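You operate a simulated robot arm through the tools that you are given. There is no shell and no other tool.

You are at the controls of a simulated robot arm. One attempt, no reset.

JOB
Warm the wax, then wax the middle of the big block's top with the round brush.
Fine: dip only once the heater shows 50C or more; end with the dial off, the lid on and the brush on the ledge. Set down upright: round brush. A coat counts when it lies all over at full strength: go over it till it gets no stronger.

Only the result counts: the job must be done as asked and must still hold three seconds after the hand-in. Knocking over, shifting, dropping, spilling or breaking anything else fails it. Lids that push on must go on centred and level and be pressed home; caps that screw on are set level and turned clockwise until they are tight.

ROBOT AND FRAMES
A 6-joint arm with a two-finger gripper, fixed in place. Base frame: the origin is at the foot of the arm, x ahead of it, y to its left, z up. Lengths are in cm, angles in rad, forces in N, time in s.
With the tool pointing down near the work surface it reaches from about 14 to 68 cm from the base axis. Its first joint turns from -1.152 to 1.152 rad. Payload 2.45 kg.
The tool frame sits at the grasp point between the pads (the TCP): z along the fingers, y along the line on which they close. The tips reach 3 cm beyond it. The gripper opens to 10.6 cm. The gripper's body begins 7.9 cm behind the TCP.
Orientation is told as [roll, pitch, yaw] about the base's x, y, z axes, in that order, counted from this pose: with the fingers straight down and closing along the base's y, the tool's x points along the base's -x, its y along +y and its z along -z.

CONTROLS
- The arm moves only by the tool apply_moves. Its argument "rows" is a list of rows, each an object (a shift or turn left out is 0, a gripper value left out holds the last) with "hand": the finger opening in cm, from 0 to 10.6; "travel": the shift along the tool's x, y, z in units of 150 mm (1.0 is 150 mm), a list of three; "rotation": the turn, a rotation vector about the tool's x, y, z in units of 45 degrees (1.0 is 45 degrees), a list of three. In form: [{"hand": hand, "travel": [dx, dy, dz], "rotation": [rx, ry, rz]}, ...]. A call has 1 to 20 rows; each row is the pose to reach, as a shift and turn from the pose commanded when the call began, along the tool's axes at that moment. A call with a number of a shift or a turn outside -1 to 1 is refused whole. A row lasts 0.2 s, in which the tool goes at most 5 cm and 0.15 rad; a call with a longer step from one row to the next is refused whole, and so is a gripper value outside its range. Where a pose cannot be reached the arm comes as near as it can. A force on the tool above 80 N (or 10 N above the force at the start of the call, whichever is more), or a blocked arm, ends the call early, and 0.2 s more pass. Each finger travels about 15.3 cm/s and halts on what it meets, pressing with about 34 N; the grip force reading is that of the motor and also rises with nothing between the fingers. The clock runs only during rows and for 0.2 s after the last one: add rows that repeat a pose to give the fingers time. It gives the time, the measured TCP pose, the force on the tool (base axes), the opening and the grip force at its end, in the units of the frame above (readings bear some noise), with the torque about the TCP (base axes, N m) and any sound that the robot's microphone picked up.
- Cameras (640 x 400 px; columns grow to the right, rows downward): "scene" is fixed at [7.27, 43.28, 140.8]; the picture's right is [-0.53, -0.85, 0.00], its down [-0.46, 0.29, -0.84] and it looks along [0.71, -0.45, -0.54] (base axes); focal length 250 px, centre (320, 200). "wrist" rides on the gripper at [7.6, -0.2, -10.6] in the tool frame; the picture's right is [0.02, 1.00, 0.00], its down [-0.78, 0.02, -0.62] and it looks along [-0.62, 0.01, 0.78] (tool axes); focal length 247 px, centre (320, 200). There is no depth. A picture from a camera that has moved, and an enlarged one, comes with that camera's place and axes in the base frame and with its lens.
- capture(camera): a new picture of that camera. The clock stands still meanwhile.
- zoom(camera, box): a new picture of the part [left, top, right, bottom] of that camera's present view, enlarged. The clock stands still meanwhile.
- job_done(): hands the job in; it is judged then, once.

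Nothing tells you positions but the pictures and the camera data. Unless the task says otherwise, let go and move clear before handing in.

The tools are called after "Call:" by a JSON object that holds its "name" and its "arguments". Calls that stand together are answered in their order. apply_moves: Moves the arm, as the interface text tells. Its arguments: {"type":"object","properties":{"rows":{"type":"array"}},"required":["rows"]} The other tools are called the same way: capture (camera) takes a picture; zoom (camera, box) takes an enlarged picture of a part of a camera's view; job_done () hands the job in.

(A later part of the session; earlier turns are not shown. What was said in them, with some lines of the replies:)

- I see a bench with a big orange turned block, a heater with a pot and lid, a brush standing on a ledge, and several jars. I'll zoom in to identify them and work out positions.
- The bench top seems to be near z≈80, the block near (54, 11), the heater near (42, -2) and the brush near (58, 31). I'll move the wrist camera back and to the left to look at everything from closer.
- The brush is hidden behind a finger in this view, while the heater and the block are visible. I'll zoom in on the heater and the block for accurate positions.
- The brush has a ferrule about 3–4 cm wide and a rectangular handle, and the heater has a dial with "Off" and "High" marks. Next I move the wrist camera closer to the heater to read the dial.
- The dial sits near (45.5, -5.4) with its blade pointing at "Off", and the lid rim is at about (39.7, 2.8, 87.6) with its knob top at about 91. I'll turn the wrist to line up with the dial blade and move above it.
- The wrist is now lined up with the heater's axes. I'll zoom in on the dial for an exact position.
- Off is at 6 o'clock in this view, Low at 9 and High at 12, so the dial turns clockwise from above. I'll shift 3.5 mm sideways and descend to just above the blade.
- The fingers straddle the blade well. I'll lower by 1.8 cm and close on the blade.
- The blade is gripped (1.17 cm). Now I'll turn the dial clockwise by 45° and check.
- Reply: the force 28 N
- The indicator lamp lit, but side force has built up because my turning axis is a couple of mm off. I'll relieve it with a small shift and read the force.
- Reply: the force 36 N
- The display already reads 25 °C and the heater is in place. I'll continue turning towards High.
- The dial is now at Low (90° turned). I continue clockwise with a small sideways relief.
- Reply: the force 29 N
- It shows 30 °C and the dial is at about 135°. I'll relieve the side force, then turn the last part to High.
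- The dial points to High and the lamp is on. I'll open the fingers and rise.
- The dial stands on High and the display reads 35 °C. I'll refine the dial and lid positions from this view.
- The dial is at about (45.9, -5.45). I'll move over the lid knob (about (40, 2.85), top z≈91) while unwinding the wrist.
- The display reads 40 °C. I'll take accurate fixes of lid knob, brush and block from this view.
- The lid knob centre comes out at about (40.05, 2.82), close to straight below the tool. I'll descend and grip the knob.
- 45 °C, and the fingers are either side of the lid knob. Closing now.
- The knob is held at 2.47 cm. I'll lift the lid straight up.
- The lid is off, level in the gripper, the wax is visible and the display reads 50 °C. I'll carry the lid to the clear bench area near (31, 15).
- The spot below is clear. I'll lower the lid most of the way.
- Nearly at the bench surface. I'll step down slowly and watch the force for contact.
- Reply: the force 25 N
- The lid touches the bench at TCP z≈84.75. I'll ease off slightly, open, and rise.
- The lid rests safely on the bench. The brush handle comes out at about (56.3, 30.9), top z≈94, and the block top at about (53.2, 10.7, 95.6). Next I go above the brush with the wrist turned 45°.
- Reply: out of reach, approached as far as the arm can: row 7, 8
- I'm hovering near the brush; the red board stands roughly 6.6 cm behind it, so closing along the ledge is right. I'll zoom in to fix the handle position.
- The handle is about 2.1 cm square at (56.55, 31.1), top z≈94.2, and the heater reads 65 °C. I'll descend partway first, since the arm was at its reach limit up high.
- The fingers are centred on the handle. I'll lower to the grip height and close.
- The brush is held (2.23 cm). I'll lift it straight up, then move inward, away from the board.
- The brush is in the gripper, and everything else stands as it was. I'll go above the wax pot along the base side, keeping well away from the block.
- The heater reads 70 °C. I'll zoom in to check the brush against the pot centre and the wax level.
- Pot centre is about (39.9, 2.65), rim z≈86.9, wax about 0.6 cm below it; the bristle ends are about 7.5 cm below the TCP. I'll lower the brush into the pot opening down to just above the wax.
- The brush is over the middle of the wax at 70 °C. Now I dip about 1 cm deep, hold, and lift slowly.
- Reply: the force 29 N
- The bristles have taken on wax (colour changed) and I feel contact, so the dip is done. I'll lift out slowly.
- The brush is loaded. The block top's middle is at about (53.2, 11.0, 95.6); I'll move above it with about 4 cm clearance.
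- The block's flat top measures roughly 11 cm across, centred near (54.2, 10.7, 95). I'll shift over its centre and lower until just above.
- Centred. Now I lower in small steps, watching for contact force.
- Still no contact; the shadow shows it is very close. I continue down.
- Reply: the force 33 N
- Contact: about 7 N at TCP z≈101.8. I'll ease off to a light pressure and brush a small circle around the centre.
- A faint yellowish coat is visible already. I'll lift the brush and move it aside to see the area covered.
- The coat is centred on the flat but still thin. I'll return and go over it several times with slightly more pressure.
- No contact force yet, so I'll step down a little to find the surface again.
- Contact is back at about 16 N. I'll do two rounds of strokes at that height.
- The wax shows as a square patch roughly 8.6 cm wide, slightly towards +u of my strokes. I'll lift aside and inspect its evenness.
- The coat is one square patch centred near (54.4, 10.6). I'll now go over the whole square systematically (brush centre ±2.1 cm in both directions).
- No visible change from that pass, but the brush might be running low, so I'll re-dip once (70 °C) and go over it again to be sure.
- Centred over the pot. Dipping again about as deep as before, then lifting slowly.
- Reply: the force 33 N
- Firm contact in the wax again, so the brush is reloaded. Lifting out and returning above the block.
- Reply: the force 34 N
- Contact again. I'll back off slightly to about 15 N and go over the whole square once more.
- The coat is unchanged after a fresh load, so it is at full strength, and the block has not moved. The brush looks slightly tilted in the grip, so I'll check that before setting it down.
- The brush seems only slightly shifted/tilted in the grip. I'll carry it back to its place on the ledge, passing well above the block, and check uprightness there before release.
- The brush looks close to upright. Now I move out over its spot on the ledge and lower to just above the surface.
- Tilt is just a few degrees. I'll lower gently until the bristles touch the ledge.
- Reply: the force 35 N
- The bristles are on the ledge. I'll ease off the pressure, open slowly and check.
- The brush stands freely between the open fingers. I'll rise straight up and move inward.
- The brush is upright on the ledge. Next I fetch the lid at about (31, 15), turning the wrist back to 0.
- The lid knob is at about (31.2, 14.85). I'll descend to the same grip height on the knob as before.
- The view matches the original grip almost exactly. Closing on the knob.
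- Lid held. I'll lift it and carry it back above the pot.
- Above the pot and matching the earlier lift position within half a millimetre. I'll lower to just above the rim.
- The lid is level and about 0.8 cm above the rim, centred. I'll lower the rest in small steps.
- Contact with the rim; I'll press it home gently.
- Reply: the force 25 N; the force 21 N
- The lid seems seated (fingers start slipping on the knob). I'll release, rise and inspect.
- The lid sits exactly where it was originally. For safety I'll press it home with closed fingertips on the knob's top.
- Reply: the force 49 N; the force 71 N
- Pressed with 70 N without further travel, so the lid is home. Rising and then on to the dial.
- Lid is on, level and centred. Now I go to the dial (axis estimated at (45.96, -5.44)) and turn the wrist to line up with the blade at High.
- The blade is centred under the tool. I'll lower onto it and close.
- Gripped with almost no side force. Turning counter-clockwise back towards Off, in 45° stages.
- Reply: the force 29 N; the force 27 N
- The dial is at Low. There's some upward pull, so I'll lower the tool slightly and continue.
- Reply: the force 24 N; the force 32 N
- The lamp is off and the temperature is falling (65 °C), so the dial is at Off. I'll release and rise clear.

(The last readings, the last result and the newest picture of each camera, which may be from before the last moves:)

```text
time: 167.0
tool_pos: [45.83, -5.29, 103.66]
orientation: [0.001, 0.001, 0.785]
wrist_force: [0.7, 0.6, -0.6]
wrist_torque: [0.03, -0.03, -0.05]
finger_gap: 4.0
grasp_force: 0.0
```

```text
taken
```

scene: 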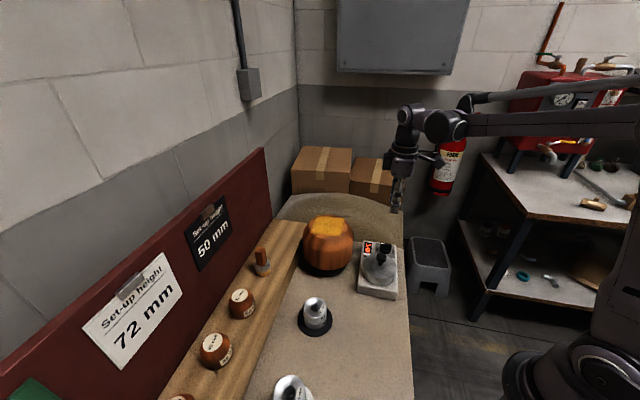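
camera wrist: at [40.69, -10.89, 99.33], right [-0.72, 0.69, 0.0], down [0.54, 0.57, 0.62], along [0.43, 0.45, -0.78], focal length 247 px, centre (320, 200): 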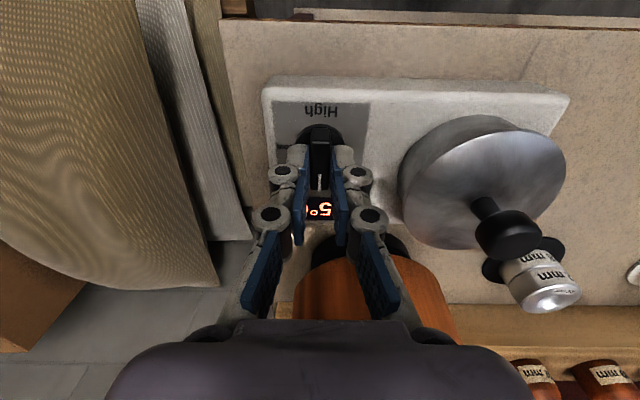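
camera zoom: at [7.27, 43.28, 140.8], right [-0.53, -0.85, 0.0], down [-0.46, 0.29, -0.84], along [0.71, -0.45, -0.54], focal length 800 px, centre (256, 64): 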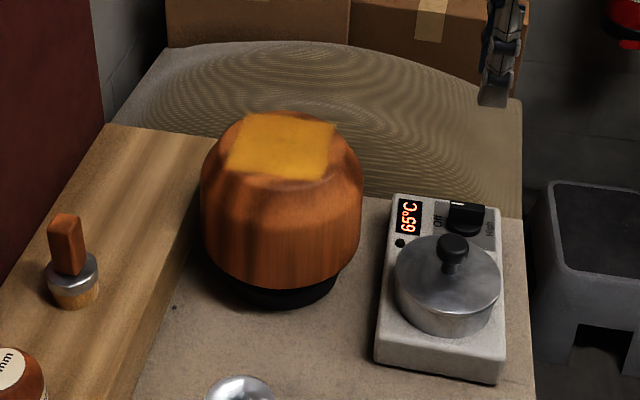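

The dial is at Off, the lid is on, the brush stands on the ledge and nothing else moved. One last look at the coat from the wrist camera before handing in.

Call:
{"name": "apply_moves", "arguments": {"rows": [{"travel": [0.1, 0.2, -0.1]}, {"travel": [0.2, 0.4, -0.2]}, {"travel": [0.2, 0.6, -0.3]}, {"travel": [0.2, 0.8, -0.4]}, {"travel": [0.2, 0.9, -0.4]}, {"travel": [0.2, 0.9, -0.4]}]}}

Call:
{"name": "capture", "arguments": {"camera": "wrist"}}

Call:
{"name": "zoom", "arguments": {"camera": "scene", "box": [305, 210, 357, 245]}}

```text
time: 168.4
tool_pos: [34.4, 2.05, 109.63]
orientation: [0.0, 0.0, 0.786]
wrist_force: [-0.3, 0.9, -0.5]
wrist_torque: [0.0, 0.02, 0.0]
finger_gap: 4.03
grasp_force: 0.0
```

```text
taken
camera wrist: at [28.99, -3.44, 120.32], right [-0.72, 0.69, 0.0], down [0.54, 0.57, 0.62], along [0.43, 0.45, -0.78], focal length 247 px, centre (320, 200)
```

wrist: 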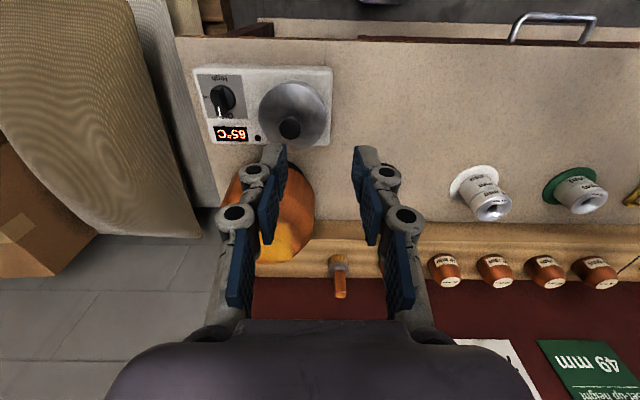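

```text
11.43 times, centred on (331, 228) of scene
camera zoom: at [7.27, 43.28, 140.8], right [-0.53, -0.85, 0.0], down [-0.46, 0.29, -0.84], along [0.71, -0.45, -0.54], focal length 2858 px, centre (194, -114)
```

zoom: 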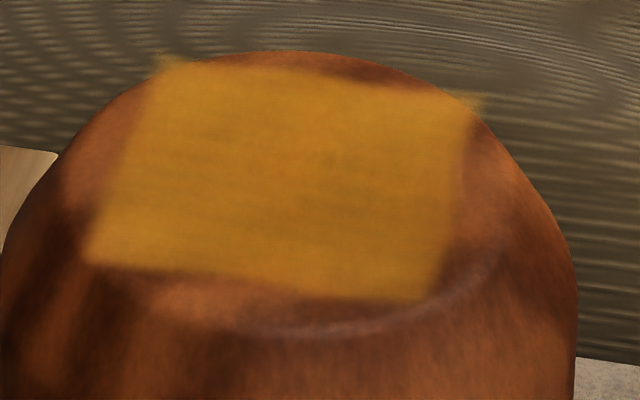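

The coat is even over the whole patch. The dial is off, the lid is home, the brush is upright on the ledge, and the arm is clear with open fingers. Handing in.

Call:
{"name": "job_done", "arguments": {}}

```text
The job is handed in.
```

I warmed the wax and waxed the middle of the big block's top with the round brush, then handed the job in. I don't have the judge's result.

- **Wax:** Both dips were made with the heater showing 70 °C.
- **Coat:** It covers a square patch of about 8.6 cm in the middle of the block's top and looks even. A full pass with a freshly loaded brush made it no stronger.
- **Dial:** It is turned back to Off. The lamp is out, and the display had dropped to 65 °C.
- **Lid:** It is back on the pot where it was before, level. I pressed it down with about 70 N and it went no further.
- **Brush:** It stands upright at its original spot on the ledge.

In the camera pictures I saw nothing else knocked over, shifted or spilled. The arm is clear, with its fingers open.
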